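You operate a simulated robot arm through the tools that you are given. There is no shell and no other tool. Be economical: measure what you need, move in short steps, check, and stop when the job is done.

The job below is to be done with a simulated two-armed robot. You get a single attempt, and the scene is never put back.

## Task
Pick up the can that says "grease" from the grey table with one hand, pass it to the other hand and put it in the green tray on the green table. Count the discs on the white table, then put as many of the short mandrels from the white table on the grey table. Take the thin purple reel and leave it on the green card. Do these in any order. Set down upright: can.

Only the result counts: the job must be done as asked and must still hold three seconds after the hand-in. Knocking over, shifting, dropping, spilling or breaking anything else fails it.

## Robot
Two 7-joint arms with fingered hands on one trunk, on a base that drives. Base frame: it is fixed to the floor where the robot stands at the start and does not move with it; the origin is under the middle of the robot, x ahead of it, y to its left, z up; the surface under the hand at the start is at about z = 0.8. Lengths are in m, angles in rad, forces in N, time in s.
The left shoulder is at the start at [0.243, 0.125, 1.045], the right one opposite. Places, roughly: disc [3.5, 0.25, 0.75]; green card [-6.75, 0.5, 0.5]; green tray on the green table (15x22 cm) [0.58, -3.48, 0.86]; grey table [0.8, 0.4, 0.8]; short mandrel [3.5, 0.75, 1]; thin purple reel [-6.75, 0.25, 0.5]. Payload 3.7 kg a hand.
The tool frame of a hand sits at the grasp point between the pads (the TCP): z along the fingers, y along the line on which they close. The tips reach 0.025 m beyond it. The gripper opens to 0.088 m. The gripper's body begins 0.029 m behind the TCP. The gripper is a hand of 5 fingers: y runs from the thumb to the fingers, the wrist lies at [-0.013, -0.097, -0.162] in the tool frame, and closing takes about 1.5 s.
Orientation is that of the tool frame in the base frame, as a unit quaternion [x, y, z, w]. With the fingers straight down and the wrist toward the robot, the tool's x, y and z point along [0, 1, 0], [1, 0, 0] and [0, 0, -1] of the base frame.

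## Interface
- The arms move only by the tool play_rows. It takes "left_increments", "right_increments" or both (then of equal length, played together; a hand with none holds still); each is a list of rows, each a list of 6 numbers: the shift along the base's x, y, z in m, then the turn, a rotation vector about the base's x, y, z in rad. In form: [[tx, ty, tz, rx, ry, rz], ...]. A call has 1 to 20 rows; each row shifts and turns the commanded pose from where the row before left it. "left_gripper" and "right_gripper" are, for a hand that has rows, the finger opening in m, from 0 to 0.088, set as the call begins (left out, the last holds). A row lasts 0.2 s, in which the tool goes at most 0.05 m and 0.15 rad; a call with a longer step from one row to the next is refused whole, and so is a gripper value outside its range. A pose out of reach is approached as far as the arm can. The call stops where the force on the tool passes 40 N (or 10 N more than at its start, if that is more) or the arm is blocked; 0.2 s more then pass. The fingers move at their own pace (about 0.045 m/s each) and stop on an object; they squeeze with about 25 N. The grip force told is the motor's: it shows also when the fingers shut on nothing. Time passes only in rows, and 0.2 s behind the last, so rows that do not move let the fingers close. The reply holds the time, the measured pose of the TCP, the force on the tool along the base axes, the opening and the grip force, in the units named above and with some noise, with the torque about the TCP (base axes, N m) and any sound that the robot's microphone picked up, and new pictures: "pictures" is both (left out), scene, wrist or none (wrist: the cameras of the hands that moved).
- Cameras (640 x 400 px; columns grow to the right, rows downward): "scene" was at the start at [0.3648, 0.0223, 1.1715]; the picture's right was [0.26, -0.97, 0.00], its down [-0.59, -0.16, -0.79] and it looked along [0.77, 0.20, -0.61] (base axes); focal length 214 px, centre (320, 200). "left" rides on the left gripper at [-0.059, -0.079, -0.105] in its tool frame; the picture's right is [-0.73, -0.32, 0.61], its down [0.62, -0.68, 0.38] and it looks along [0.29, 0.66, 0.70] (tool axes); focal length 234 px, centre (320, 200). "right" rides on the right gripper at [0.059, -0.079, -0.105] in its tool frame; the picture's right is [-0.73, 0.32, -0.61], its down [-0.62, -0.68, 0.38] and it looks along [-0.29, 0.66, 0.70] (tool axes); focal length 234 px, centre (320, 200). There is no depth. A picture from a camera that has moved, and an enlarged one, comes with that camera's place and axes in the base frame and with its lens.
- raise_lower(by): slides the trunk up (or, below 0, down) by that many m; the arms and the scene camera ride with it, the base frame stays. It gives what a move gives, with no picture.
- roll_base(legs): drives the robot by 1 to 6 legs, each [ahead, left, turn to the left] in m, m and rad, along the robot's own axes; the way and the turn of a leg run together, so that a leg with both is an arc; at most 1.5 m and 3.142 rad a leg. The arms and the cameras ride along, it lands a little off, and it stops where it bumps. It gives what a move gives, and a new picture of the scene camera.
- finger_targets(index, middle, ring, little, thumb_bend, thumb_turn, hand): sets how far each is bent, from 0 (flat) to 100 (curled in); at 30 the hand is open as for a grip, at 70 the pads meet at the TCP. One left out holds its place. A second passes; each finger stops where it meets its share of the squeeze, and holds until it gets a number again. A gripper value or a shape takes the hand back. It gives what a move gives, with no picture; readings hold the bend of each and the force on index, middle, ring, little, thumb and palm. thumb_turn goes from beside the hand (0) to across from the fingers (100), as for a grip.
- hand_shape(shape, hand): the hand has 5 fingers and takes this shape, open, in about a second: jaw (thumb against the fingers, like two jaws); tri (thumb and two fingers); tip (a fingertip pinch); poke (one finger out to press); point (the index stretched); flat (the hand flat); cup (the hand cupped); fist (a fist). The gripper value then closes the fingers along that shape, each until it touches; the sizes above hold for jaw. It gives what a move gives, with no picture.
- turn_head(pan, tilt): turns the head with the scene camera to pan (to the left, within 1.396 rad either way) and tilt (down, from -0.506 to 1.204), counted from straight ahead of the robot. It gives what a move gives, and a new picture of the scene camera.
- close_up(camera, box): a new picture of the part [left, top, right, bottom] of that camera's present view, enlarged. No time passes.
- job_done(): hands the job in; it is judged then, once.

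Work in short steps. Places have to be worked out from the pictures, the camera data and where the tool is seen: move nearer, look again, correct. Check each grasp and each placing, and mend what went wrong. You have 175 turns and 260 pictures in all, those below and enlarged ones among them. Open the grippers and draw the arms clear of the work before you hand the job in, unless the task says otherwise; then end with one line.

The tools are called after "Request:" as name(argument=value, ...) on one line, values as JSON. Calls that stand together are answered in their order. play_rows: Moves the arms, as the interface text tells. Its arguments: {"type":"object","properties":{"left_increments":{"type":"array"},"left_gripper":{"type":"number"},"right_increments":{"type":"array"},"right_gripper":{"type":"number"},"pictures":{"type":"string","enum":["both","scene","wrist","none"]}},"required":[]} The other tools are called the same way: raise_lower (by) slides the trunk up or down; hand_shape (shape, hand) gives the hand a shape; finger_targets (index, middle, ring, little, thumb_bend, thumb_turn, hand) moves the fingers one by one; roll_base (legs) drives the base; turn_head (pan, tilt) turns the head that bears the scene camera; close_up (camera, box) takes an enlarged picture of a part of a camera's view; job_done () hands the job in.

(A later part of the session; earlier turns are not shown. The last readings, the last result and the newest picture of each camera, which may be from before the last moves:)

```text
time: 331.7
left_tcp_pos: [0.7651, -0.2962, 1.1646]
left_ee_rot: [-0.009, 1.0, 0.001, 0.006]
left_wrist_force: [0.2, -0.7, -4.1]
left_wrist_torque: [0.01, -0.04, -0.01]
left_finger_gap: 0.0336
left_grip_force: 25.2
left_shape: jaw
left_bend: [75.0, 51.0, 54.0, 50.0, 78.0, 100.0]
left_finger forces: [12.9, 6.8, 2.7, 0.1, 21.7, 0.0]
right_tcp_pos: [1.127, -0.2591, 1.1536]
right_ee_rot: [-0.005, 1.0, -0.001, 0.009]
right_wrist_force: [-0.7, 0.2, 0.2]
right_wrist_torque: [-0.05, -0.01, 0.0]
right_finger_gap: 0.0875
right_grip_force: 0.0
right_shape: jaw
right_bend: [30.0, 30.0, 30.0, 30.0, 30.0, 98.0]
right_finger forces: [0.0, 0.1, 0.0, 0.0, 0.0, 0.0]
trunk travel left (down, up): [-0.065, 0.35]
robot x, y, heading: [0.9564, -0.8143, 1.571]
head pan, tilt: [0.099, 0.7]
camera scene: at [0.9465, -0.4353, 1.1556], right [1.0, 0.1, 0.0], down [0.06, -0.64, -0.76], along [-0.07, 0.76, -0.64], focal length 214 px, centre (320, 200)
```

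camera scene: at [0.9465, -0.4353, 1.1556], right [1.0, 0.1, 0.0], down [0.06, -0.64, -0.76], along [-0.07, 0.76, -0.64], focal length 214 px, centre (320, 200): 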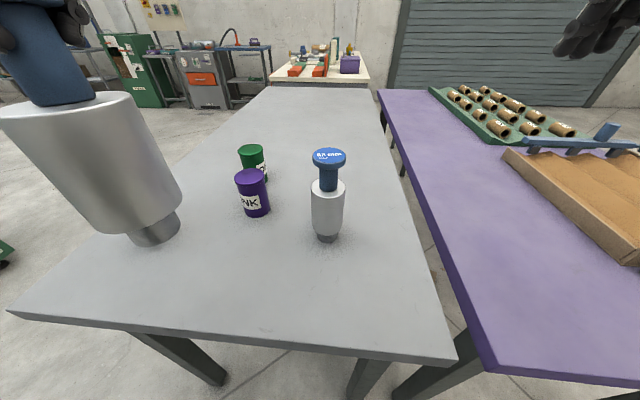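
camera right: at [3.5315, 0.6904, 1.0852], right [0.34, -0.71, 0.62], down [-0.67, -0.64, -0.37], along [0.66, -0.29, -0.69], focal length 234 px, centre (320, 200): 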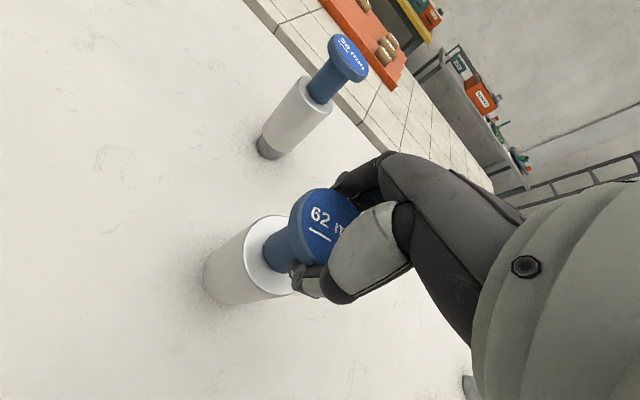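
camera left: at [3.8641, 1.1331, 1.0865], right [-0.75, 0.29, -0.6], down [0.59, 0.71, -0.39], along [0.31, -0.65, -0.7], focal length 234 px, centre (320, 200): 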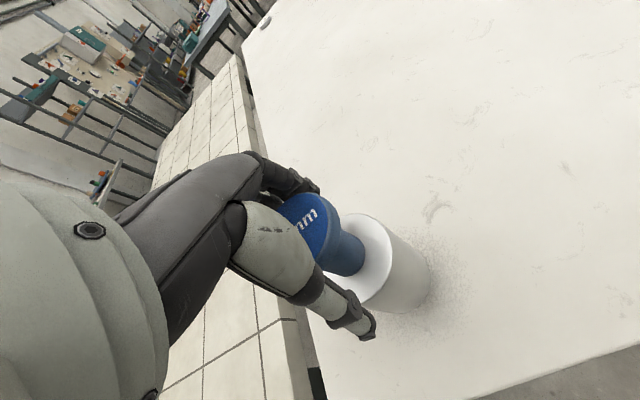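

Move over (0.757,-0.235) and lower.

Request:
play_rows(left_increments=[[-0.004, 0.03, 0, 0, 0, 0], [-0.004, 0.031, 0, 0, 0, 0], [0, 0, -0.04, 0, 0, 0], [0, 0, -0.04, 0, 0, 0], [0, 0, -0.04, 0, 0, 0], [0, 0, -0.04, 0, 0, 0], [0, 0, -0.01, 0, 0, 0]], pictures="scene")

```text
time: 333.3
left_tcp_pos: [0.7537, -0.2376, 0.9924]
left_ee_rot: [-0.008, 1.0, 0.001, 0.006]
left_wrist_force: [-0.2, 0.8, -4.3]
left_wrist_torque: [-0.02, -0.01, 0.02]
left_finger_gap: 0.0332
left_grip_force: 25.1
left_shape: jaw
left_bend: [75.0, 51.0, 54.0, 50.0, 78.0, 100.0]
left_finger forces: [13.0, 6.7, 2.7, 0.1, 22.2, 0.0]
right_tcp_pos: [1.1262, -0.2592, 1.156]
right_ee_rot: [-0.005, 1.0, -0.002, 0.008]
right_wrist_force: [0.1, -0.7, -0.1]
right_wrist_torque: [0.01, -0.01, 0.03]
right_finger_gap: 0.0878
right_grip_force: 0.1
right_shape: jaw
right_bend: [30.0, 30.0, 30.0, 30.0, 30.0, 98.0]
right_finger forces: [0.0, 0.1, 0.0, 0.0, 0.0, 0.0]
trunk travel left (down, up): [-0.065, 0.35]
robot x, y, heading: [0.9554, -0.8094, 1.568]
head pan, tilt: [0.099, 0.7]
camera scene: at [0.9465, -0.4359, 1.1558], right [1.0, 0.1, 0.0], down [0.06, -0.64, -0.76], along [-0.07, 0.76, -0.64], focal length 214 px, centre (320, 200)
```

scene: 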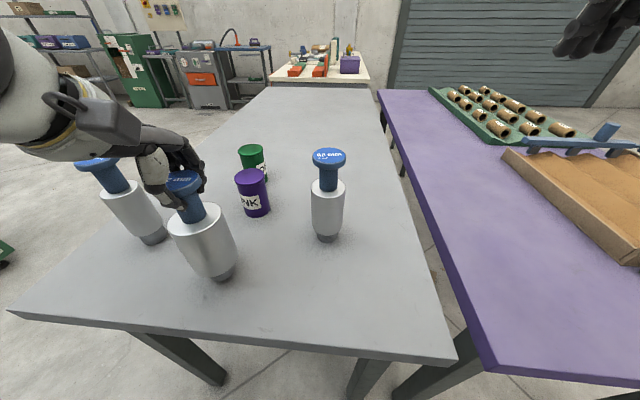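

Clear of everything. Slow final lowering (contact expected near z≈0.982).

Request:
play_rows(left_increments=[[0, 0, -0.003, 0, 0, 0], [0, 0, -0.003, 0, 0, 0], [0, 0, -0.002, 0, 0, 0], [0, 0, -0.002, 0, 0, 0]], pictures="none")

Request:
play_rows(left_increments=[[0, 0, -0.0015, 0, 0, 0], [0, 0, -0.0015, 0, 0, 0]], pictures="none")

```text
time: 334.3
left_tcp_pos: [0.7542, -0.2335, 0.985]
left_ee_rot: [-0.009, 1.0, 0.0, 0.006]
left_wrist_force: [-0.7, 0.1, -3.5]
left_wrist_torque: [0.01, -0.05, 0.01]
left_finger_gap: 0.0334
left_grip_force: 25.4
left_shape: jaw
left_bend: [75.0, 51.0, 54.0, 50.0, 78.0, 100.0]
left_finger forces: [12.8, 6.8, 2.7, 0.1, 22.1, 0.0]
right_tcp_pos: [1.1253, -0.2584, 1.1553]
right_ee_rot: [-0.006, 1.0, -0.002, 0.008]
right_wrist_force: [0.0, -0.6, -0.6]
right_wrist_torque: [0.03, -0.02, -0.02]
right_finger_gap: 0.0878
right_grip_force: 0.1
right_shape: jaw
right_bend: [30.0, 30.0, 30.0, 30.0, 30.0, 98.0]
right_finger forces: [0.0, 0.0, 0.1, 0.1, 0.0, 0.0]
trunk travel left (down, up): [-0.065, 0.35]
robot x, y, heading: [0.9551, -0.8145, 1.565]
head pan, tilt: [0.099, 0.7]
```

```text
time: 334.9
left_tcp_pos: [0.755, -0.2346, 0.9848]
left_ee_rot: [-0.009, 1.0, 0.0, 0.006]
left_wrist_force: [-0.4, 0.0, -2.9]
left_wrist_torque: [-0.04, 0.0, 0.01]
left_finger_gap: 0.0335
left_grip_force: 24.7
left_shape: jaw
left_bend: [75.0, 51.0, 54.0, 50.0, 78.0, 100.0]
left_finger forces: [12.9, 6.7, 2.8, 0.0, 22.3, 0.0]
left hand out of reach, approached as far as the arm can: row 1
right_tcp_pos: [1.1254, -0.26, 1.1556]
right_ee_rot: [-0.005, 1.0, -0.002, 0.009]
right_wrist_force: [0.0, -0.4, -0.3]
right_wrist_torque: [0.02, -0.01, 0.0]
right_finger_gap: 0.0877
right_grip_force: 0.0
right_shape: jaw
right_bend: [30.0, 30.0, 30.0, 30.0, 30.0, 98.0]
right_finger forces: [0.0, 0.0, 0.0, 0.0, 0.0, 0.0]
trunk travel left (down, up): [-0.065, 0.35]
robot x, y, heading: [0.9549, -0.8129, 1.565]
head pan, tilt: [0.099, 0.7]
```

Arm limit reached here (too close in). Shift slightly forward while lowering.

Request:
play_rows(left_increments=[[-0.004, 0.006, 0, 0, 0, 0], [-0.004, 0.006, 0, 0, 0, 0], [0, 0, -0.002, 0, 0, 0], [0, 0, -0.0015, 0, 0, 0]], pictures="none")

```text
time: 335.9
left_tcp_pos: [0.7484, -0.2222, 0.9836]
left_ee_rot: [-0.009, 1.0, 0.005, 0.006]
left_wrist_force: [1.2, -0.5, 12.7]
left_wrist_torque: [0.0, 0.0, -0.02]
left_finger_gap: 0.0335
left_grip_force: 24.7
left_shape: jaw
left_bend: [75.0, 51.0, 55.0, 50.0, 78.0, 100.0]
left_finger forces: [12.6, 7.2, 2.2, 0.0, 23.4, 0.0]
right_tcp_pos: [1.1288, -0.26, 1.1567]
right_ee_rot: [-0.005, 1.0, -0.001, 0.009]
right_wrist_force: [-0.1, -0.5, -0.2]
right_wrist_torque: [0.01, 0.03, 0.04]
right_finger_gap: 0.0875
right_grip_force: 0.0
right_shape: jaw
right_bend: [30.0, 30.0, 30.0, 30.0, 30.0, 98.0]
right_finger forces: [0.0, 0.0, 0.1, 0.0, 0.0, 0.0]
trunk travel left (down, up): [-0.065, 0.35]
robot x, y, heading: [0.9518, -0.8135, 1.57]
head pan, tilt: [0.099, 0.7]
```

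Contact (12.7 N). Open and check.

Request:
play_rows(left_increments=[[0, 0, 0, 0, 0, 0], [0, 0, 0, 0, 0, 0], [0, 0, 0, 0, 0, 0], [0, 0, 0, 0, 0, 0], [0, 0, 0, 0, 0, 0], [0, 0, 0, 0, 0, 0], [0, 0, 0, 0, 0, 0]], left_gripper=0.088, pictures="none")

Request:
play_rows(left_increments=[[0, 0, 0.03, 0, 0, 0], [0, 0, 0.04, 0, 0, 0], [0, 0, 0.04, 0, 0, 0], [0, 0, 0.04, 0, 0, 0], [0, -0.02, 0.04, 0, 0, 0], [0, -0.03, 0.0, 0, 0, 0], [0, -0.03, 0.0, 0, 0, 0]], pictures="scene")

```text
time: 337.5
left_tcp_pos: [0.7471, -0.2228, 0.981]
left_ee_rot: [-0.009, 1.0, 0.001, 0.006]
left_wrist_force: [0.1, -0.4, 0.5]
left_wrist_torque: [-0.01, 0.02, 0.01]
left_finger_gap: 0.0877
left_grip_force: 0.1
left_shape: jaw
left_bend: [30.0, 30.0, 30.0, 30.0, 30.0, 98.0]
left_finger forces: [0.0, 0.0, 0.1, 0.1, 0.0, 0.1]
right_tcp_pos: [1.1277, -0.2596, 1.1559]
right_ee_rot: [-0.005, 1.0, -0.002, 0.009]
right_wrist_force: [0.1, 0.6, -1.0]
right_wrist_torque: [-0.02, 0.02, 0.02]
right_finger_gap: 0.0877
right_grip_force: 0.0
right_shape: jaw
right_bend: [30.0, 30.0, 30.0, 30.0, 30.0, 98.0]
right_finger forces: [0.1, 0.0, 0.0, 0.0, 0.0, 0.0]
trunk travel left (down, up): [-0.065, 0.35]
robot x, y, heading: [0.9562, -0.8109, 1.572]
head pan, tilt: [0.099, 0.7]
```

```text
time: 339.1
left_tcp_pos: [0.7483, -0.3043, 1.1712]
left_ee_rot: [-0.008, 1.0, 0.001, 0.006]
left_wrist_force: [0.2, 0.7, 0.0]
left_wrist_torque: [0.02, -0.03, 0.0]
left_finger_gap: 0.0878
left_grip_force: 0.1
left_shape: jaw
left_bend: [30.0, 30.0, 30.0, 30.0, 30.0, 98.0]
left_finger forces: [0.0, 0.0, 0.0, 0.0, 0.0, 0.0]
right_tcp_pos: [1.1267, -0.261, 1.1554]
right_ee_rot: [-0.005, 1.0, -0.001, 0.009]
right_wrist_force: [-0.9, -0.2, -0.3]
right_wrist_torque: [-0.02, 0.01, -0.01]
right_finger_gap: 0.0878
right_grip_force: 0.0
right_shape: jaw
right_bend: [30.0, 30.0, 30.0, 30.0, 30.0, 98.0]
right_finger forces: [0.0, 0.1, 0.0, 0.0, 0.1, 0.0]
trunk travel left (down, up): [-0.065, 0.35]
robot x, y, heading: [0.9578, -0.8104, 1.569]
head pan, tilt: [0.099, 0.7]
camera scene: at [0.9465, -0.4368, 1.1562], right [1.0, 0.1, 0.0], down [0.06, -0.64, -0.77], along [-0.07, 0.76, -0.64], focal length 214 px, centre (320, 200)
```

scene: 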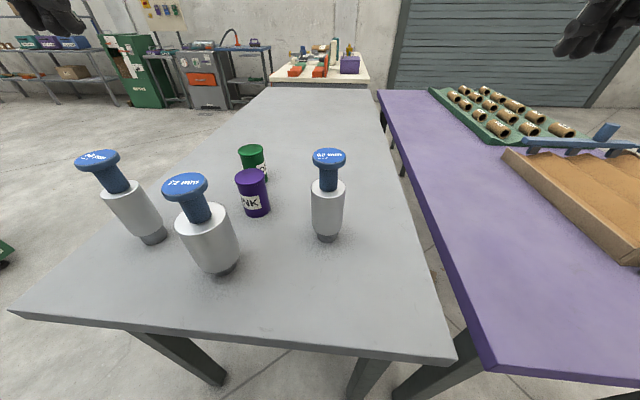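

Three mandrels on the grey table. Now the purple reel far to the west: back off, turn left, and look.

Request:
roll_base(legs=[[-0.2, 0, 0], [0, 0, 1.571]])

Request:
turn_head(pan=0.0, tilt=0.2)

```text
time: 344.5
left_tcp_pos: [0.4458, -1.2128, 1.1708]
left_ee_rot: [0.711, -0.703, -0.005, -0.004]
left_wrist_force: [0.3, 0.4, -0.5]
left_wrist_torque: [0.01, -0.04, 0.02]
left_finger_gap: 0.0876
left_grip_force: 0.1
left_shape: jaw
left_bend: [30.0, 30.0, 30.0, 30.0, 30.0, 98.0]
left_finger forces: [0.0, 0.1, 0.1, 0.1, 0.0, 0.0]
right_tcp_pos: [0.4038, -0.8345, 1.1554]
right_ee_rot: [0.708, -0.706, -0.005, -0.007]
right_wrist_force: [0.2, -0.8, -0.5]
right_wrist_torque: [-0.01, 0.01, 0.01]
right_finger_gap: 0.0876
right_grip_force: 0.1
right_shape: jaw
right_bend: [30.0, 30.0, 30.0, 30.0, 30.0, 98.0]
right_finger forces: [0.0, 0.0, 0.0, 0.1, 0.0, 0.0]
trunk travel left (down, up): [-0.065, 0.35]
robot x, y, heading: [0.958, -1.0114, 3.133]
head pan, tilt: [0.099, 0.7]
camera scene: at [0.5774, -1.0137, 1.1558], right [-0.09, 1.0, 0.0], down [0.64, 0.06, -0.76], along [-0.76, -0.07, -0.64], focal length 214 px, centre (320, 200)
```

scene: 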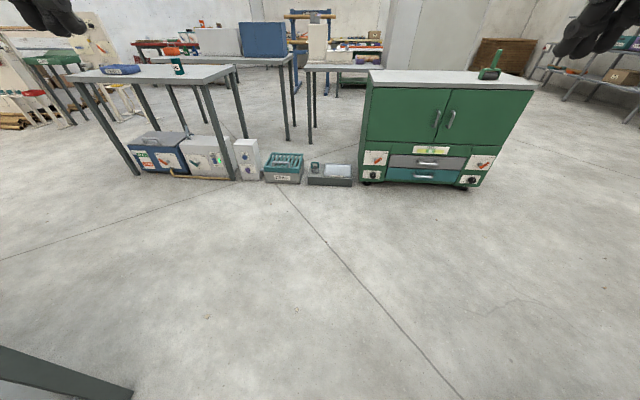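

```text
time: 345.4
left_tcp_pos: [0.4447, -1.2129, 1.1699]
left_ee_rot: [0.712, -0.702, -0.004, -0.003]
left_wrist_force: [0.9, 0.2, 0.4]
left_wrist_torque: [0.02, 0.0, 0.01]
left_finger_gap: 0.0878
left_grip_force: 0.0
left_shape: jaw
left_bend: [30.0, 30.0, 30.0, 30.0, 30.0, 98.0]
left_finger forces: [0.0, 0.1, 0.0, 0.0, 0.1, 0.0]
right_tcp_pos: [0.4028, -0.8335, 1.1561]
right_ee_rot: [0.708, -0.706, -0.006, -0.007]
right_wrist_force: [-0.1, -0.8, -0.4]
right_wrist_torque: [0.01, 0.01, 0.02]
right_finger_gap: 0.0876
right_grip_force: 0.1
right_shape: jaw
right_bend: [30.0, 30.0, 30.0, 30.0, 30.0, 98.0]
right_finger forces: [0.0, 0.0, 0.0, 0.1, 0.0, 0.0]
trunk travel left (down, up): [-0.065, 0.35]
robot x, y, heading: [0.9586, -1.0061, 3.13]
head pan, tilt: [0.0, 0.201]
camera scene: at [0.5688, -1.0051, 1.2012], right [0.01, 1.0, 0.0], down [0.2, 0.0, -0.98], along [-0.98, 0.01, -0.2], focal length 214 px, centre (320, 200)
```

scene: 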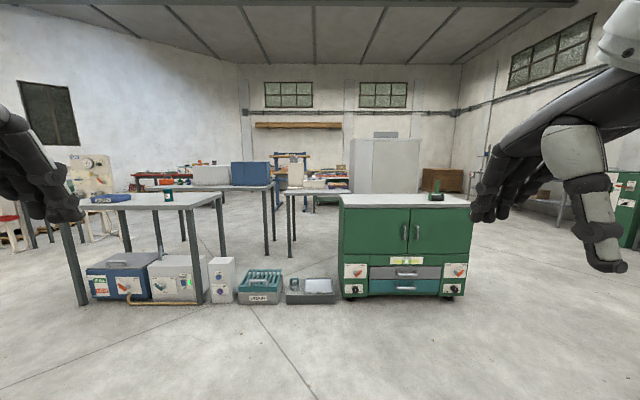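

A green cabinet stands at x≈-1.07, y -0.77…0.3. I'll pass it on the north side: drive west a little, strafe north, then look on.

Request:
roll_base(legs=[[1.15, 0, 0], [0, 1.1, 0], [0, 1.1, 0]])

```text
time: 370.3
left_tcp_pos: [-0.8736, -3.3345, 1.171]
left_ee_rot: [-0.685, 0.728, 0.005, 0.004]
left_wrist_force: [0.1, -0.6, 0.2]
left_wrist_torque: [0.0, 0.0, 0.03]
left_finger_gap: 0.0877
left_grip_force: 0.0
left_shape: jaw
left_bend: [30.0, 30.0, 30.0, 30.0, 30.0, 98.0]
left_finger forces: [0.0, 0.1, 0.0, 0.0, 0.0, 0.0]
right_tcp_pos: [-0.8872, -2.9529, 1.155]
right_ee_rot: [-0.682, 0.732, 0.005, 0.008]
right_wrist_force: [-0.7, 0.3, 0.1]
right_wrist_torque: [0.01, 0.0, -0.01]
right_finger_gap: 0.0878
right_grip_force: 0.1
right_shape: jaw
right_bend: [30.0, 30.0, 30.0, 30.0, 30.0, 98.0]
right_finger forces: [0.0, 0.0, 0.1, 0.1, 0.1, 0.0]
trunk travel left (down, up): [-0.065, 0.35]
robot x, y, heading: [-0.3481, -3.1686, 3.06]
head pan, tilt: [0.0, 0.201]
camera scene: at [-0.735, -3.1363, 1.2012], right [0.08, 1.0, 0.0], down [0.2, -0.02, -0.98], along [-0.98, 0.08, -0.2], focal length 214 px, centre (320, 200)
```

scene: 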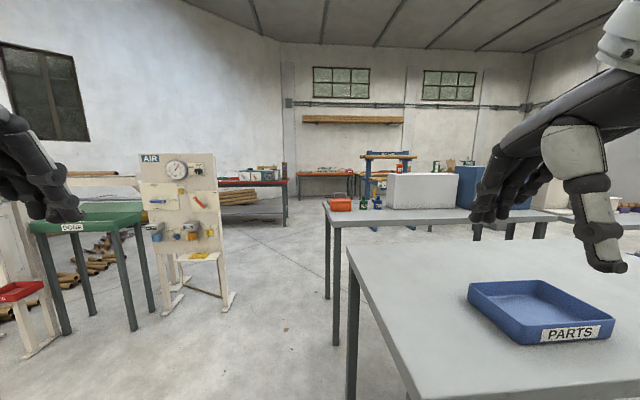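

I strafed the wrong way (left is south now), nothing touched. Strafe right (north) to y≈1.1 instead.

Request:
roll_base(legs=[[0.0, -1.4, 0.08], [0, -1.45, 0], [0, -1.45, 0]])

```text
time: 407.3
left_tcp_pos: [-0.9055, 0.8616, 1.1704]
left_ee_rot: [0.72, -0.694, -0.004, -0.003]
left_wrist_force: [0.6, 0.0, 0.2]
left_wrist_torque: [-0.01, -0.02, 0.0]
left_finger_gap: 0.0878
left_grip_force: 0.1
left_shape: jaw
left_bend: [30.0, 30.0, 30.0, 30.0, 30.0, 98.0]
left_finger forces: [0.0, 0.1, 0.0, 0.0, 0.1, 0.1]
right_tcp_pos: [-0.9572, 1.2401, 1.1564]
right_ee_rot: [0.717, -0.697, -0.004, -0.007]
right_wrist_force: [0.7, 0.0, -0.1]
right_wrist_torque: [-0.02, 0.0, -0.02]
right_finger_gap: 0.0878
right_grip_force: 0.0
right_shape: jaw
right_bend: [30.0, 30.0, 30.0, 30.0, 30.0, 98.0]
right_finger forces: [0.0, 0.1, 0.1, 0.0, 0.0, 0.0]
trunk travel left (down, up): [-0.065, 0.35]
robot x, y, heading: [-0.4026, 1.0834, -3.124]
head pan, tilt: [0.0, 0.201]
camera scene: at [-0.7873, 1.0728, 1.2012], right [-0.01, 1.0, 0.0], down [0.2, 0.0, -0.98], along [-0.98, -0.01, -0.2], focal length 214 px, centre (320, 200)
```

scene: 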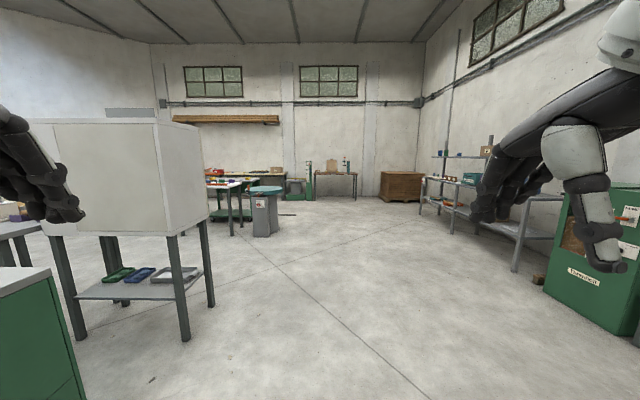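

The corridor is clear at y≈1.1. Drive west about 4.2 m and look.

Request:
roll_base(legs=[[1.5, -0.05, 0], [1.5, -0.05, 0], [1.2, 0, 0]])

Request:
turn_head(pan=0.2, tilt=0.45)

```text
refused: leg 1 is longer than a leg can be; nothing moved
```

```text
time: 408.1
left_tcp_pos: [-0.9051, 0.8605, 1.1703]
left_ee_rot: [0.72, -0.694, -0.004, -0.004]
left_wrist_force: [-0.7, 0.8, 0.4]
left_wrist_torque: [-0.01, -0.03, 0.04]
left_finger_gap: 0.0877
left_grip_force: 0.1
left_shape: jaw
left_bend: [30.0, 30.0, 30.0, 30.0, 30.0, 98.0]
left_finger forces: [0.1, 0.0, 0.0, 0.0, 0.0, 0.0]
right_tcp_pos: [-0.9576, 1.2399, 1.1562]
right_ee_rot: [0.717, -0.697, -0.005, -0.008]
right_wrist_force: [0.1, -0.9, 1.2]
right_wrist_torque: [0.0, -0.01, 0.02]
right_finger_gap: 0.0876
right_grip_force: 0.1
right_shape: jaw
right_bend: [30.0, 30.0, 30.0, 30.0, 30.0, 98.0]
right_finger forces: [0.1, 0.0, 0.0, 0.1, 0.0, 0.0]
trunk travel left (down, up): [-0.065, 0.35]
robot x, y, heading: [-0.4037, 1.0793, -3.126]
head pan, tilt: [0.201, 0.45]
camera scene: at [-0.784, 1.0546, 1.1781], right [-0.21, 0.98, 0.0], down [0.42, 0.09, -0.9], along [-0.88, -0.19, -0.43], focal length 214 px, centre (320, 200)
```

scene: 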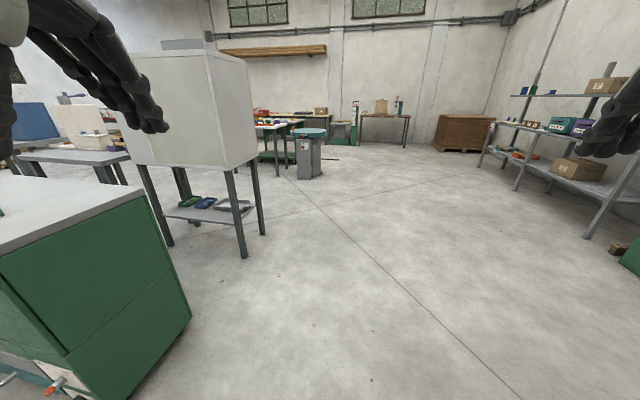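

Request:
roll_base(legs=[[1.45, 0, 0], [1.45, 0, 0], [1.3, 0, 0]])

Request:
turn_head(pan=0.2, tilt=0.5)

```text
time: 428.4
left_tcp_pos: [-5.1279, 0.5364, 1.1701]
left_ee_rot: [0.734, -0.68, -0.004, -0.003]
left_wrist_force: [0.3, -0.1, 0.4]
left_wrist_torque: [0.0, 0.04, -0.03]
left_finger_gap: 0.0876
left_grip_force: 0.1
left_shape: jaw
left_bend: [30.0, 30.0, 30.0, 30.0, 30.0, 98.0]
left_finger forces: [0.1, 0.1, 0.0, 0.0, 0.0, 0.0]
right_tcp_pos: [-5.196, 0.9127, 1.1557]
right_ee_rot: [0.731, -0.683, -0.005, -0.007]
right_wrist_force: [-0.4, 0.2, -0.5]
right_wrist_torque: [-0.01, 0.01, 0.01]
right_finger_gap: 0.0877
right_grip_force: 0.1
right_shape: jaw
right_bend: [30.0, 30.0, 30.0, 30.0, 30.0, 98.0]
right_finger forces: [0.0, 0.1, 0.1, 0.0, 0.0, 0.0]
trunk travel left (down, up): [-0.065, 0.35]
robot x, y, heading: [-4.6319, 0.7748, -3.087]
head pan, tilt: [0.201, 0.45]
camera scene: at [-5.0153, 0.7333, 1.178], right [-0.25, 0.97, 0.0], down [0.42, 0.11, -0.9], along [-0.87, -0.23, -0.44], focal length 214 px, centre (320, 200)
```

scene: 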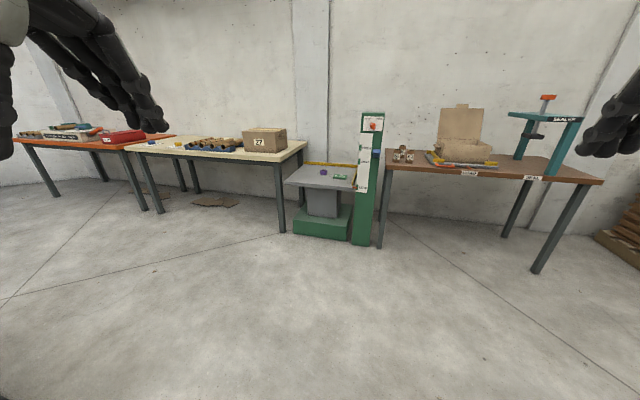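

```text
time: 429.0
left_tcp_pos: [-5.1294, 0.5364, 1.1702]
left_ee_rot: [0.734, -0.679, -0.004, -0.003]
left_wrist_force: [-0.3, 0.2, -0.5]
left_wrist_torque: [-0.01, 0.05, 0.03]
left_finger_gap: 0.0879
left_grip_force: 0.0
left_shape: jaw
left_bend: [30.0, 30.0, 30.0, 30.0, 30.0, 98.0]
left_finger forces: [0.0, 0.0, 0.1, 0.0, 0.0, 0.0]
right_tcp_pos: [-5.1962, 0.9118, 1.1557]
right_ee_rot: [0.731, -0.682, -0.006, -0.007]
right_wrist_force: [0.0, -0.7, 0.7]
right_wrist_torque: [-0.01, 0.01, 0.04]
right_finger_gap: 0.088
right_grip_force: 0.1
right_shape: jaw
right_bend: [30.0, 30.0, 30.0, 30.0, 30.0, 98.0]
right_finger forces: [0.0, 0.0, 0.0, 0.0, 0.0, 0.0]
trunk travel left (down, up): [-0.065, 0.35]
robot x, y, heading: [-4.6308, 0.7735, -3.086]
head pan, tilt: [0.201, 0.499]
camera scene: at [-5.0142, 0.7335, 1.1736], right [-0.25, 0.97, 0.0], down [0.46, 0.12, -0.88], along [-0.85, -0.22, -0.48], focal length 214 px, centre (320, 200)
```

scene: 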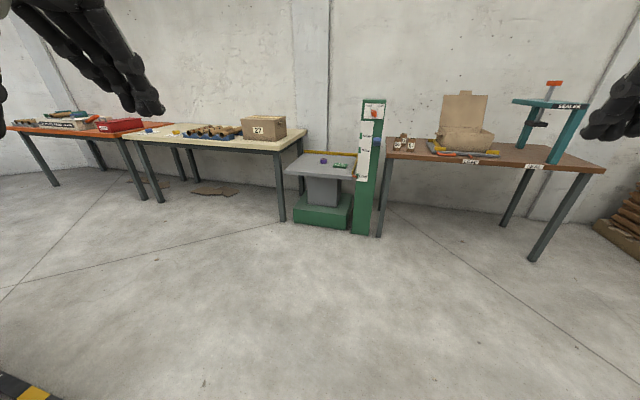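

The reel and green card are on the platform of a scale. Zoom in.

Request:
close_up(camera="scene", box=[270, 140, 398, 220])

```text
5.00 times, centred on (334, 180) of scene
camera zoom: at [-5.0142, 0.7335, 1.1736], right [-0.25, 0.97, 0.0], down [0.46, 0.12, -0.88], along [-0.85, -0.22, -0.48], focal length 1072 px, centre (250, 300)
```

zoom: 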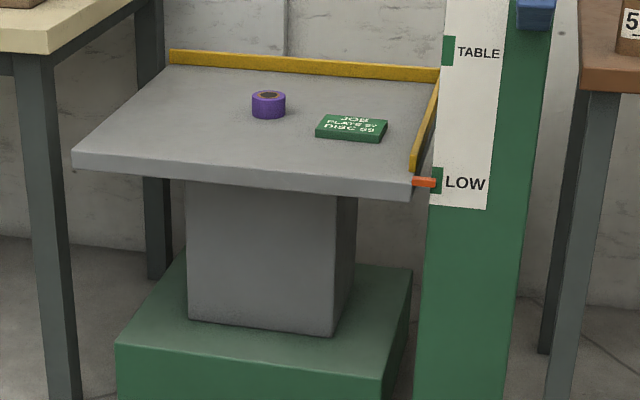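

It's a lift table set at LOW with a purple reel and a green "JOB" card, platform at z≈0.54. Drive closer, lining up for the right hand.

Request:
roll_base(legs=[[0, 0.46, -0.055], [1.15, 0, 0]])

Request:
turn_head(pan=-0.1, tilt=0.75)

```text
time: 438.9
left_tcp_pos: [-6.2651, 0.1141, 1.1709]
left_ee_rot: [0.713, -0.701, -0.003, -0.004]
left_wrist_force: [-0.8, 0.2, -0.3]
left_wrist_torque: [0.02, 0.01, -0.02]
left_finger_gap: 0.0877
left_grip_force: 0.1
left_shape: jaw
left_bend: [30.0, 30.0, 30.0, 30.0, 30.0, 98.0]
left_finger forces: [0.0, 0.0, 0.0, 0.1, 0.1, 0.0]
right_tcp_pos: [-6.3085, 0.4941, 1.1556]
right_ee_rot: [0.71, -0.704, -0.005, -0.007]
right_wrist_force: [0.5, -0.5, 0.4]
right_wrist_torque: [0.02, 0.02, 0.02]
right_finger_gap: 0.0875
right_grip_force: 0.0
right_shape: jaw
right_bend: [30.0, 30.0, 30.0, 30.0, 30.0, 98.0]
right_finger forces: [0.1, 0.0, 0.0, 0.1, 0.1, 0.1]
trunk travel left (down, up): [-0.065, 0.35]
robot x, y, heading: [-5.7579, 0.3212, 3.135]
head pan, tilt: [0.201, 0.499]
camera scene: at [-6.1387, 0.3052, 1.1735], right [-0.19, 0.98, 0.0], down [0.47, 0.09, -0.88], along [-0.86, -0.17, -0.48], focal length 214 px, centre (320, 200)
```

scene: 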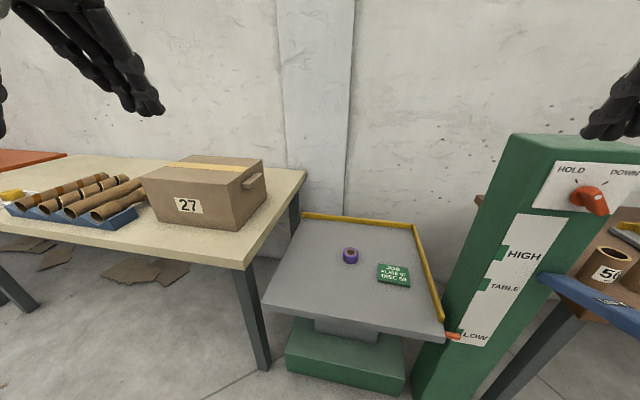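

```text
time: 439.8
left_tcp_pos: [-6.2637, 0.1155, 1.1701]
left_ee_rot: [0.713, -0.701, -0.004, -0.003]
left_wrist_force: [-0.6, -0.1, 0.0]
left_wrist_torque: [0.0, 0.0, 0.03]
left_finger_gap: 0.0876
left_grip_force: 0.0
left_shape: jaw
left_bend: [30.0, 30.0, 30.0, 30.0, 30.0, 98.0]
left_finger forces: [0.0, 0.0, 0.0, 0.1, 0.1, 0.0]
right_tcp_pos: [-6.3103, 0.4936, 1.1555]
right_ee_rot: [0.71, -0.704, -0.006, -0.008]
right_wrist_force: [1.2, 0.2, 0.1]
right_wrist_torque: [0.01, 0.04, 0.02]
right_finger_gap: 0.0878
right_grip_force: 0.0
right_shape: jaw
right_bend: [30.0, 30.0, 30.0, 30.0, 30.0, 98.0]
right_finger forces: [0.0, 0.0, 0.1, 0.0, 0.1, 0.0]
trunk travel left (down, up): [-0.065, 0.35]
robot x, y, heading: [-5.7529, 0.3186, 3.137]
head pan, tilt: [-0.099, 0.75]
camera scene: at [-6.1317, 0.3315, 1.1517], right [0.1, 0.99, 0.0], down [0.68, -0.07, -0.73], along [-0.73, 0.08, -0.68], focal length 214 px, centre (320, 200)
```

scene: 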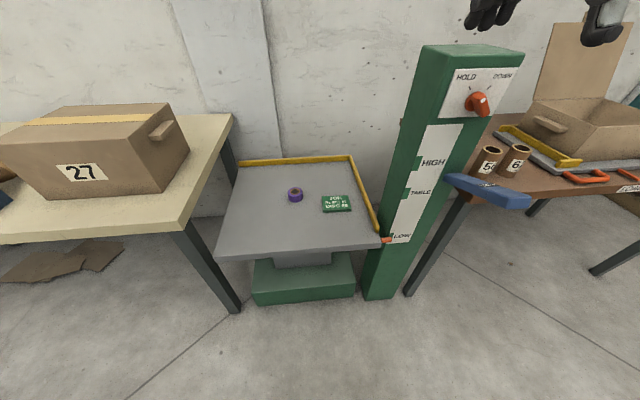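

Reel at ≈(-6.795,0.299), centre z≈0.57; card at ≈(-6.74,0.46). Move forward 0.3 and left 0.17 for the right hand.

Request:
roll_base(legs=[[0.29, 0.17, 0]])

Request:
turn_head(pan=-0.3, tilt=0.95)

Request:
close_up(camera="scene", box=[240, 120, 400, 220])

```text
time: 442.0
left_tcp_pos: [-6.5596, -0.0623, 1.1695]
left_ee_rot: [0.714, -0.7, -0.005, -0.005]
left_wrist_force: [0.1, -1.3, -0.2]
left_wrist_torque: [0.0, 0.01, 0.0]
left_finger_gap: 0.0876
left_grip_force: 0.0
left_shape: jaw
left_bend: [30.0, 30.0, 30.0, 30.0, 30.0, 98.0]
left_finger forces: [0.0, 0.1, 0.0, 0.0, 0.1, 0.0]
right_tcp_pos: [-6.6064, 0.3155, 1.1547]
right_ee_rot: [0.711, -0.703, -0.005, -0.007]
right_wrist_force: [0.5, 0.1, 0.2]
right_wrist_torque: [-0.01, -0.03, 0.03]
right_finger_gap: 0.0878
right_grip_force: 0.1
right_shape: jaw
right_bend: [30.0, 30.0, 30.0, 30.0, 30.0, 98.0]
right_finger forces: [0.0, 0.1, 0.0, 0.0, 0.0, 0.0]
trunk travel left (down, up): [-0.065, 0.35]
robot x, y, heading: [-6.0506, 0.1465, 3.139]
head pan, tilt: [-0.099, 0.75]
camera scene: at [-6.4281, 0.1552, 1.1515], right [0.1, 0.99, 0.0], down [0.68, -0.07, -0.73], along [-0.73, 0.07, -0.68], focal length 214 px, centre (320, 200)
```

scene: 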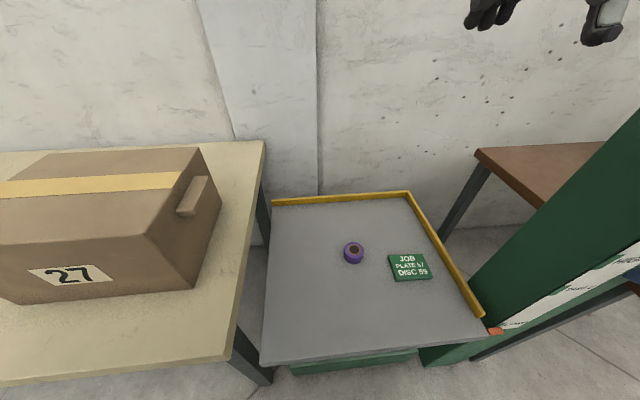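

```text
time: 442.7
left_tcp_pos: [-6.5601, -0.0621, 1.1697]
left_ee_rot: [0.714, -0.7, -0.005, -0.003]
left_wrist_force: [-0.2, -0.2, -0.1]
left_wrist_torque: [-0.03, 0.03, -0.02]
left_finger_gap: 0.0877
left_grip_force: 0.0
left_shape: jaw
left_bend: [30.0, 30.0, 30.0, 30.0, 30.0, 98.0]
left_finger forces: [0.1, 0.0, 0.0, 0.0, 0.1, 0.0]
right_tcp_pos: [-6.6057, 0.3185, 1.1552]
right_ee_rot: [0.711, -0.703, -0.005, -0.007]
right_wrist_force: [0.4, -0.4, 0.6]
right_wrist_torque: [-0.01, -0.02, -0.02]
right_finger_gap: 0.0877
right_grip_force: 0.1
right_shape: jaw
right_bend: [30.0, 30.0, 30.0, 30.0, 30.0, 98.0]
right_finger forces: [0.0, 0.0, 0.0, 0.0, 0.0, 0.0]
trunk travel left (down, up): [-0.065, 0.35]
robot x, y, heading: [-6.0553, 0.145, 3.142]
head pan, tilt: [-0.3, 0.949]
camera scene: at [-6.4204, 0.1648, 1.1423], right [0.23, 0.97, 0.0], down [0.74, -0.17, -0.65], along [-0.63, 0.15, -0.76], focal length 214 px, centre (320, 200)
```

scene: 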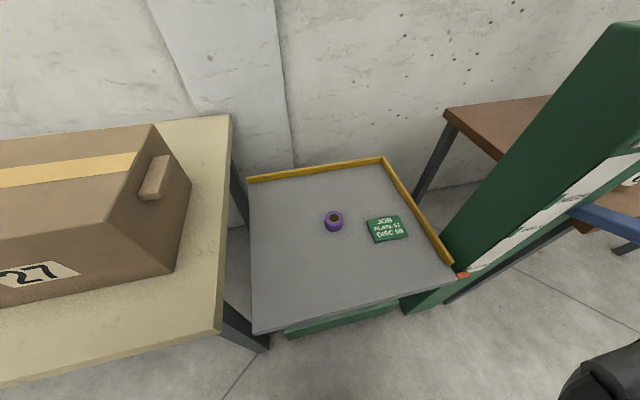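

```text
4.00 times, centred on (320, 170) of scene
camera zoom: at [-6.4204, 0.1648, 1.1423], right [0.23, 0.97, 0.0], down [0.74, -0.17, -0.65], along [-0.63, 0.15, -0.76], focal length 858 px, centre (320, 320)
```

zoom: 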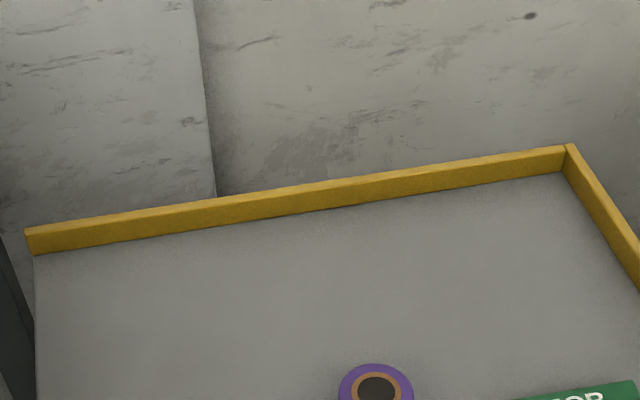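

Reel at (-6.792,0.298), card centre (-6.735,0.455). Lower the right hand over the reel.

Request:
play_rows(right_increments=[[-0.0186, -0.002, -0.04, 0, 0, 0], [-0.0186, -0.002, -0.04, 0, 0, 0], [-0.0186, -0.002, -0.04, 0, 0, 0], [-0.0186, -0.002, -0.04, 0, 0, 0], [-0.0186, -0.002, -0.04, 0, 0, 0], [-0.0186, -0.002, -0.04, 0, 0, 0], [-0.0186, -0.002, -0.04, 0, 0, 0], [-0.0186, -0.002, -0.04, 0, 0, 0], [-0.0186, -0.002, -0.04, 0, 0, 0], [-0.0186, -0.002, -0.04, 0, 0, 0]], pictures="both")

```text
time: 444.9
left_tcp_pos: [-6.5603, -0.0624, 1.1696]
left_ee_rot: [0.714, -0.7, -0.004, -0.004]
left_wrist_force: [-0.2, 0.2, 0.2]
left_wrist_torque: [-0.04, 0.03, -0.05]
left_finger_gap: 0.0877
left_grip_force: 0.0
left_shape: jaw
left_bend: [30.0, 30.0, 30.0, 30.0, 30.0, 98.0]
left_finger forces: [0.1, 0.0, 0.1, 0.0, 0.0, 0.1]
right_tcp_pos: [-6.7888, 0.3006, 0.7574]
right_ee_rot: [0.712, -0.702, -0.004, -0.007]
right_wrist_force: [0.5, -0.2, 0.0]
right_wrist_torque: [0.0, 0.0, 0.01]
right_finger_gap: 0.0877
right_grip_force: 0.0
right_shape: jaw
right_bend: [30.0, 30.0, 30.0, 30.0, 30.0, 98.0]
right_finger forces: [0.0, 0.1, 0.0, 0.0, 0.0, 0.1]
trunk travel left (down, up): [-0.065, 0.35]
robot x, y, heading: [-6.0533, 0.1474, 3.138]
head pan, tilt: [-0.3, 0.949]
camera scene: at [-6.4201, 0.1624, 1.1396], right [0.2, 0.98, 0.0], down [0.77, -0.16, -0.62], along [-0.61, 0.13, -0.78], focal length 214 px, centre (320, 200)
camera right: at [-6.7092, 0.2403, 0.8607], right [-0.34, 0.71, 0.62], down [0.67, 0.64, -0.37], along [-0.66, 0.29, -0.69], focal length 234 px, centre (320, 200)
```

scene: 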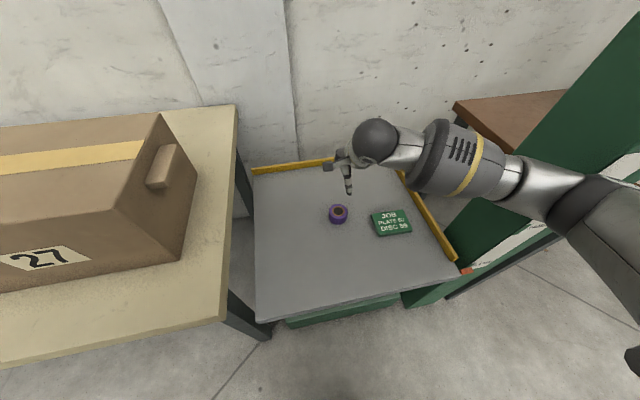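
right: 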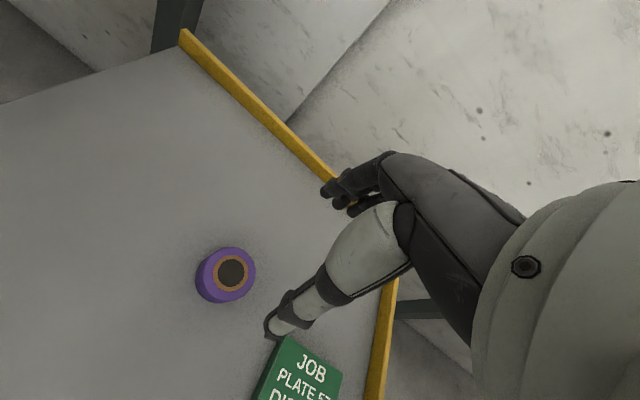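

Wrist camera puts the reel at (-6.795,0.294). Correct and descend to z≈0.60.

Request:
play_rows(right_increments=[[-0.005, -0.006, -0.03, 0, 0, 0], [0, 0, -0.035, 0, 0, 0], [0, 0, -0.035, 0, 0, 0], [0, 0, -0.03, 0, 0, 0], [0, 0, -0.025, 0, 0, 0]], pictures="wrist")

Request:
close_up(camera="scene", box=[290, 130, 418, 250])

```text
time: 446.1
left_tcp_pos: [-6.5601, -0.0623, 1.1695]
left_ee_rot: [0.714, -0.7, -0.005, -0.003]
left_wrist_force: [-0.6, 0.2, 0.5]
left_wrist_torque: [0.0, 0.0, -0.02]
left_finger_gap: 0.088
left_grip_force: 0.2
left_shape: jaw
left_bend: [30.0, 30.0, 30.0, 30.0, 30.0, 98.0]
left_finger forces: [0.1, 0.1, 0.0, 0.1, 0.0, 0.0]
right_tcp_pos: [-6.7944, 0.2901, 0.5991]
right_ee_rot: [0.711, -0.703, -0.005, -0.008]
right_wrist_force: [-0.6, 0.7, -0.5]
right_wrist_torque: [-0.02, 0.01, 0.03]
right_finger_gap: 0.0879
right_grip_force: 0.0
right_shape: jaw
right_bend: [30.0, 30.0, 30.0, 30.0, 30.0, 98.0]
right_finger forces: [0.0, 0.0, 0.1, 0.0, 0.1, 0.0]
trunk travel left (down, up): [-0.065, 0.35]
robot x, y, heading: [-6.052, 0.1437, 3.141]
head pan, tilt: [-0.3, 0.949]
camera right: at [-6.7152, 0.2309, 0.7029], right [-0.33, 0.71, 0.62], down [0.67, 0.64, -0.37], along [-0.66, 0.29, -0.69], focal length 234 px, centre (320, 200)
```

right: 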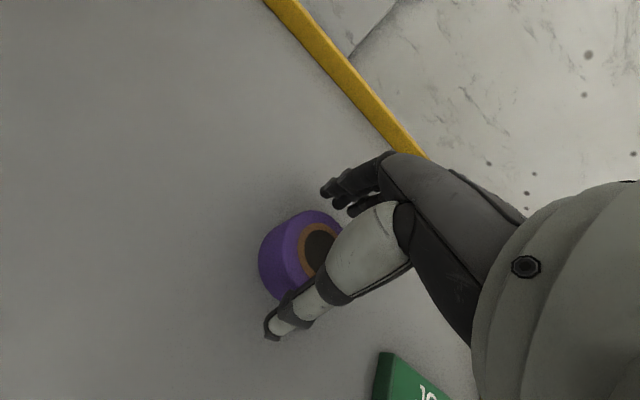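

```text
3.33 times, centred on (354, 190) of scene
camera zoom: at [-6.4196, 0.1624, 1.1398], right [0.2, 0.98, 0.0], down [0.77, -0.16, -0.62], along [-0.61, 0.13, -0.78], focal length 715 px, centre (207, 233)
```

zoom: 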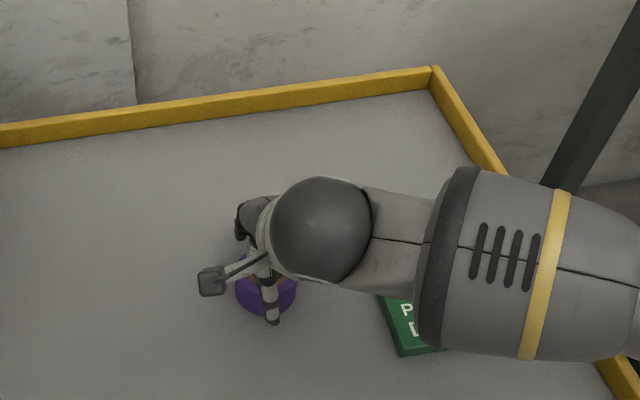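

The right elbow would come close to the lift's post when moving to the card, so the left hand is the better choice. Raise and tuck the right hand.

Request:
play_rows(right_increments=[[0, 0, 0.05, 0, 0, 0], [0, 0, 0.05, 0, 0, 0], [0, 0, 0.05, 0, 0, 0], [0.02, 0, 0.045, 0, 0, 0], [0.02, 0, 0.045, 0, 0, 0], [0.02, 0, 0.045, 0, 0, 0], [0.02, 0, 0.045, 0, 0, 0], [0.02, 0, 0.045, 0, 0, 0], [0.02, 0, 0.045, 0, 0, 0], [0.02, 0, 0.045, 0, 0, 0], [0.02, 0, 0.045, 0, 0, 0], [0.02, 0, 0.045, 0, 0, 0], [0.03, 0.02, 0.02, 0, 0, 0], [0.03, 0.02, 0.0, 0, 0, 0]], pictures="none")

Request:
roll_base(legs=[[-0.12, 0, 0], [0, -0.34, 0]])

Request:
turn_head(pan=0.25, tilt=0.9)

```text
time: 449.1
left_tcp_pos: [-6.5586, -0.0607, 1.1711]
left_ee_rot: [0.714, -0.7, -0.004, -0.003]
left_wrist_force: [-0.3, 0.7, 0.6]
left_wrist_torque: [-0.01, -0.01, 0.01]
left_finger_gap: 0.0878
left_grip_force: 0.1
left_shape: jaw
left_bend: [30.0, 30.0, 30.0, 30.0, 30.0, 98.0]
left_finger forces: [0.0, 0.1, 0.1, 0.0, 0.0, 0.1]
right_tcp_pos: [-6.5553, 0.3318, 1.1765]
right_ee_rot: [0.711, -0.703, -0.004, -0.008]
right_wrist_force: [-0.2, 0.7, 0.2]
right_wrist_torque: [-0.01, -0.03, 0.02]
right_finger_gap: 0.0877
right_grip_force: 0.2
right_shape: jaw
right_bend: [30.0, 30.0, 30.0, 30.0, 30.0, 98.0]
right_finger forces: [0.0, 0.0, 0.0, 0.0, 0.0, 0.0]
trunk travel left (down, up): [-0.065, 0.35]
robot x, y, heading: [-6.0522, 0.1426, 3.143]
head pan, tilt: [-0.3, 0.949]
```

```text
time: 453.6
left_tcp_pos: [-6.437, 0.2949, 1.1699]
left_ee_rot: [0.711, -0.703, -0.004, -0.003]
left_wrist_force: [0.3, 0.0, -0.4]
left_wrist_torque: [-0.01, 0.0, 0.0]
left_finger_gap: 0.0878
left_grip_force: 0.1
left_shape: jaw
left_bend: [30.0, 30.0, 30.0, 30.0, 30.0, 98.0]
left_finger forces: [0.0, 0.0, 0.1, 0.1, 0.0, 0.0]
right_tcp_pos: [-6.43, 0.6869, 1.1771]
right_ee_rot: [0.709, -0.706, -0.005, -0.007]
right_wrist_force: [0.1, 0.1, -0.5]
right_wrist_torque: [-0.01, -0.01, -0.01]
right_finger_gap: 0.0877
right_grip_force: 0.2
right_shape: jaw
right_bend: [30.0, 30.0, 30.0, 30.0, 30.0, 98.0]
right_finger forces: [0.0, 0.0, 0.0, 0.0, 0.1, 0.0]
trunk travel left (down, up): [-0.065, 0.35]
robot x, y, heading: [-5.9289, 0.4976, 3.132]
head pan, tilt: [-0.3, 0.949]
camera scene: at [-6.268, 0.5553, 1.1354], right [0.75, 0.66, 0.0], down [0.54, -0.61, -0.57], along [-0.38, 0.43, -0.82], focal length 214 px, centre (320, 200)
```

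scene: 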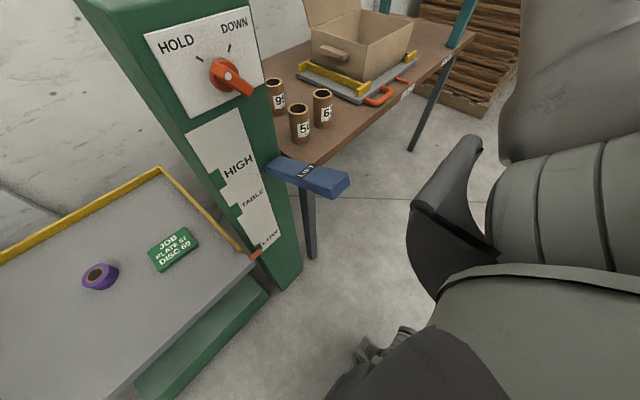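

```text
time: 454.6
left_tcp_pos: [-6.4363, 0.2937, 1.1701]
left_ee_rot: [0.71, -0.704, -0.004, -0.004]
left_wrist_force: [0.5, 0.7, 0.2]
left_wrist_torque: [-0.01, 0.01, 0.03]
left_finger_gap: 0.0877
left_grip_force: 0.1
left_shape: jaw
left_bend: [30.0, 30.0, 30.0, 30.0, 30.0, 98.0]
left_finger forces: [0.0, 0.0, 0.0, 0.0, 0.0, 0.1]
right_tcp_pos: [-6.4282, 0.6861, 1.1766]
right_ee_rot: [0.708, -0.707, -0.004, -0.008]
right_wrist_force: [-0.2, 0.0, -0.1]
right_wrist_torque: [0.02, -0.03, 0.02]
right_finger_gap: 0.0877
right_grip_force: 0.0
right_shape: jaw
right_bend: [30.0, 30.0, 30.0, 30.0, 30.0, 98.0]
right_finger forces: [0.0, 0.0, 0.1, 0.0, 0.0, 0.0]
trunk travel left (down, up): [-0.065, 0.35]
robot x, y, heading: [-5.9281, 0.495, 3.131]
head pan, tilt: [0.25, 0.901]
camera scene: at [-6.2685, 0.5559, 1.1364], right [0.75, 0.66, 0.0], down [0.53, -0.61, -0.59], along [-0.39, 0.44, -0.81], focal length 214 px, centre (320, 200)
```

scene: 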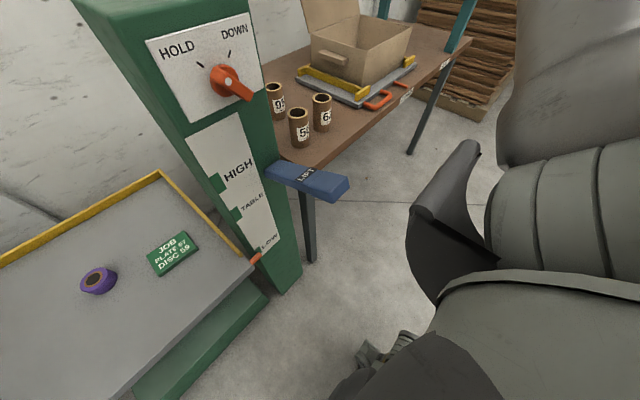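

The head is being pushed aside by the right forearm. Move the right hand outward to free it.

Request:
play_rows(right_increments=[[0, 0.03, 0, 0, 0, 0], [0, 0.03, 0, 0, 0, 0], [0.0, 0.03, 0, 0, 0, 0], [0.0, 0.03, 0, 0, 0, 0]], pictures="none")

Request:
turn_head(pan=0.2, tilt=0.9)

```text
time: 455.6
left_tcp_pos: [-6.4355, 0.2945, 1.1694]
left_ee_rot: [0.711, -0.704, -0.004, -0.002]
left_wrist_force: [0.3, 0.0, -0.3]
left_wrist_torque: [-0.01, -0.02, 0.0]
left_finger_gap: 0.0879
left_grip_force: 0.1
left_shape: jaw
left_bend: [30.0, 30.0, 30.0, 30.0, 30.0, 98.0]
left_finger forces: [0.0, 0.0, 0.0, 0.1, 0.0, 0.0]
right_tcp_pos: [-6.4273, 0.8077, 1.1785]
right_ee_rot: [0.708, -0.706, -0.006, -0.006]
right_wrist_force: [0.5, 0.5, 0.2]
right_wrist_torque: [0.0, 0.01, -0.02]
right_finger_gap: 0.0878
right_grip_force: 0.1
right_shape: jaw
right_bend: [30.0, 30.0, 30.0, 30.0, 30.0, 98.0]
right_finger forces: [0.1, 0.1, 0.0, 0.1, 0.0, 0.0]
trunk travel left (down, up): [-0.065, 0.35]
robot x, y, heading: [-5.9301, 0.4986, 3.131]
head pan, tilt: [0.25, 0.901]
```

```text
time: 456.2
left_tcp_pos: [-6.4364, 0.294, 1.1699]
left_ee_rot: [0.711, -0.703, -0.004, -0.003]
left_wrist_force: [0.3, 0.6, -1.1]
left_wrist_torque: [-0.03, 0.01, -0.02]
left_finger_gap: 0.0876
left_grip_force: 0.0
left_shape: jaw
left_bend: [30.0, 30.0, 30.0, 30.0, 30.0, 98.0]
left_finger forces: [0.1, 0.1, 0.0, 0.0, 0.1, 0.1]
right_tcp_pos: [-6.4295, 0.8064, 1.1767]
right_ee_rot: [0.708, -0.706, -0.005, -0.007]
right_wrist_force: [0.7, -0.1, -0.3]
right_wrist_torque: [-0.02, -0.01, -0.01]
right_finger_gap: 0.0878
right_grip_force: 0.0
right_shape: jaw
right_bend: [30.0, 30.0, 30.0, 30.0, 30.0, 98.0]
right_finger forces: [0.1, 0.1, 0.0, 0.0, 0.0, 0.1]
trunk travel left (down, up): [-0.065, 0.35]
robot x, y, heading: [-5.9258, 0.4997, 3.124]
head pan, tilt: [0.201, 0.901]
camera scene: at [-6.2691, 0.5566, 1.1376], right [0.75, 0.66, 0.0], down [0.53, -0.6, -0.6], along [-0.39, 0.45, -0.8], focal length 214 px, centre (320, 200)
```

scene: 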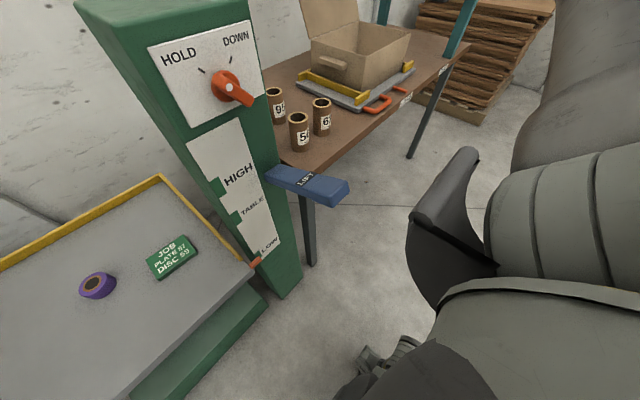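

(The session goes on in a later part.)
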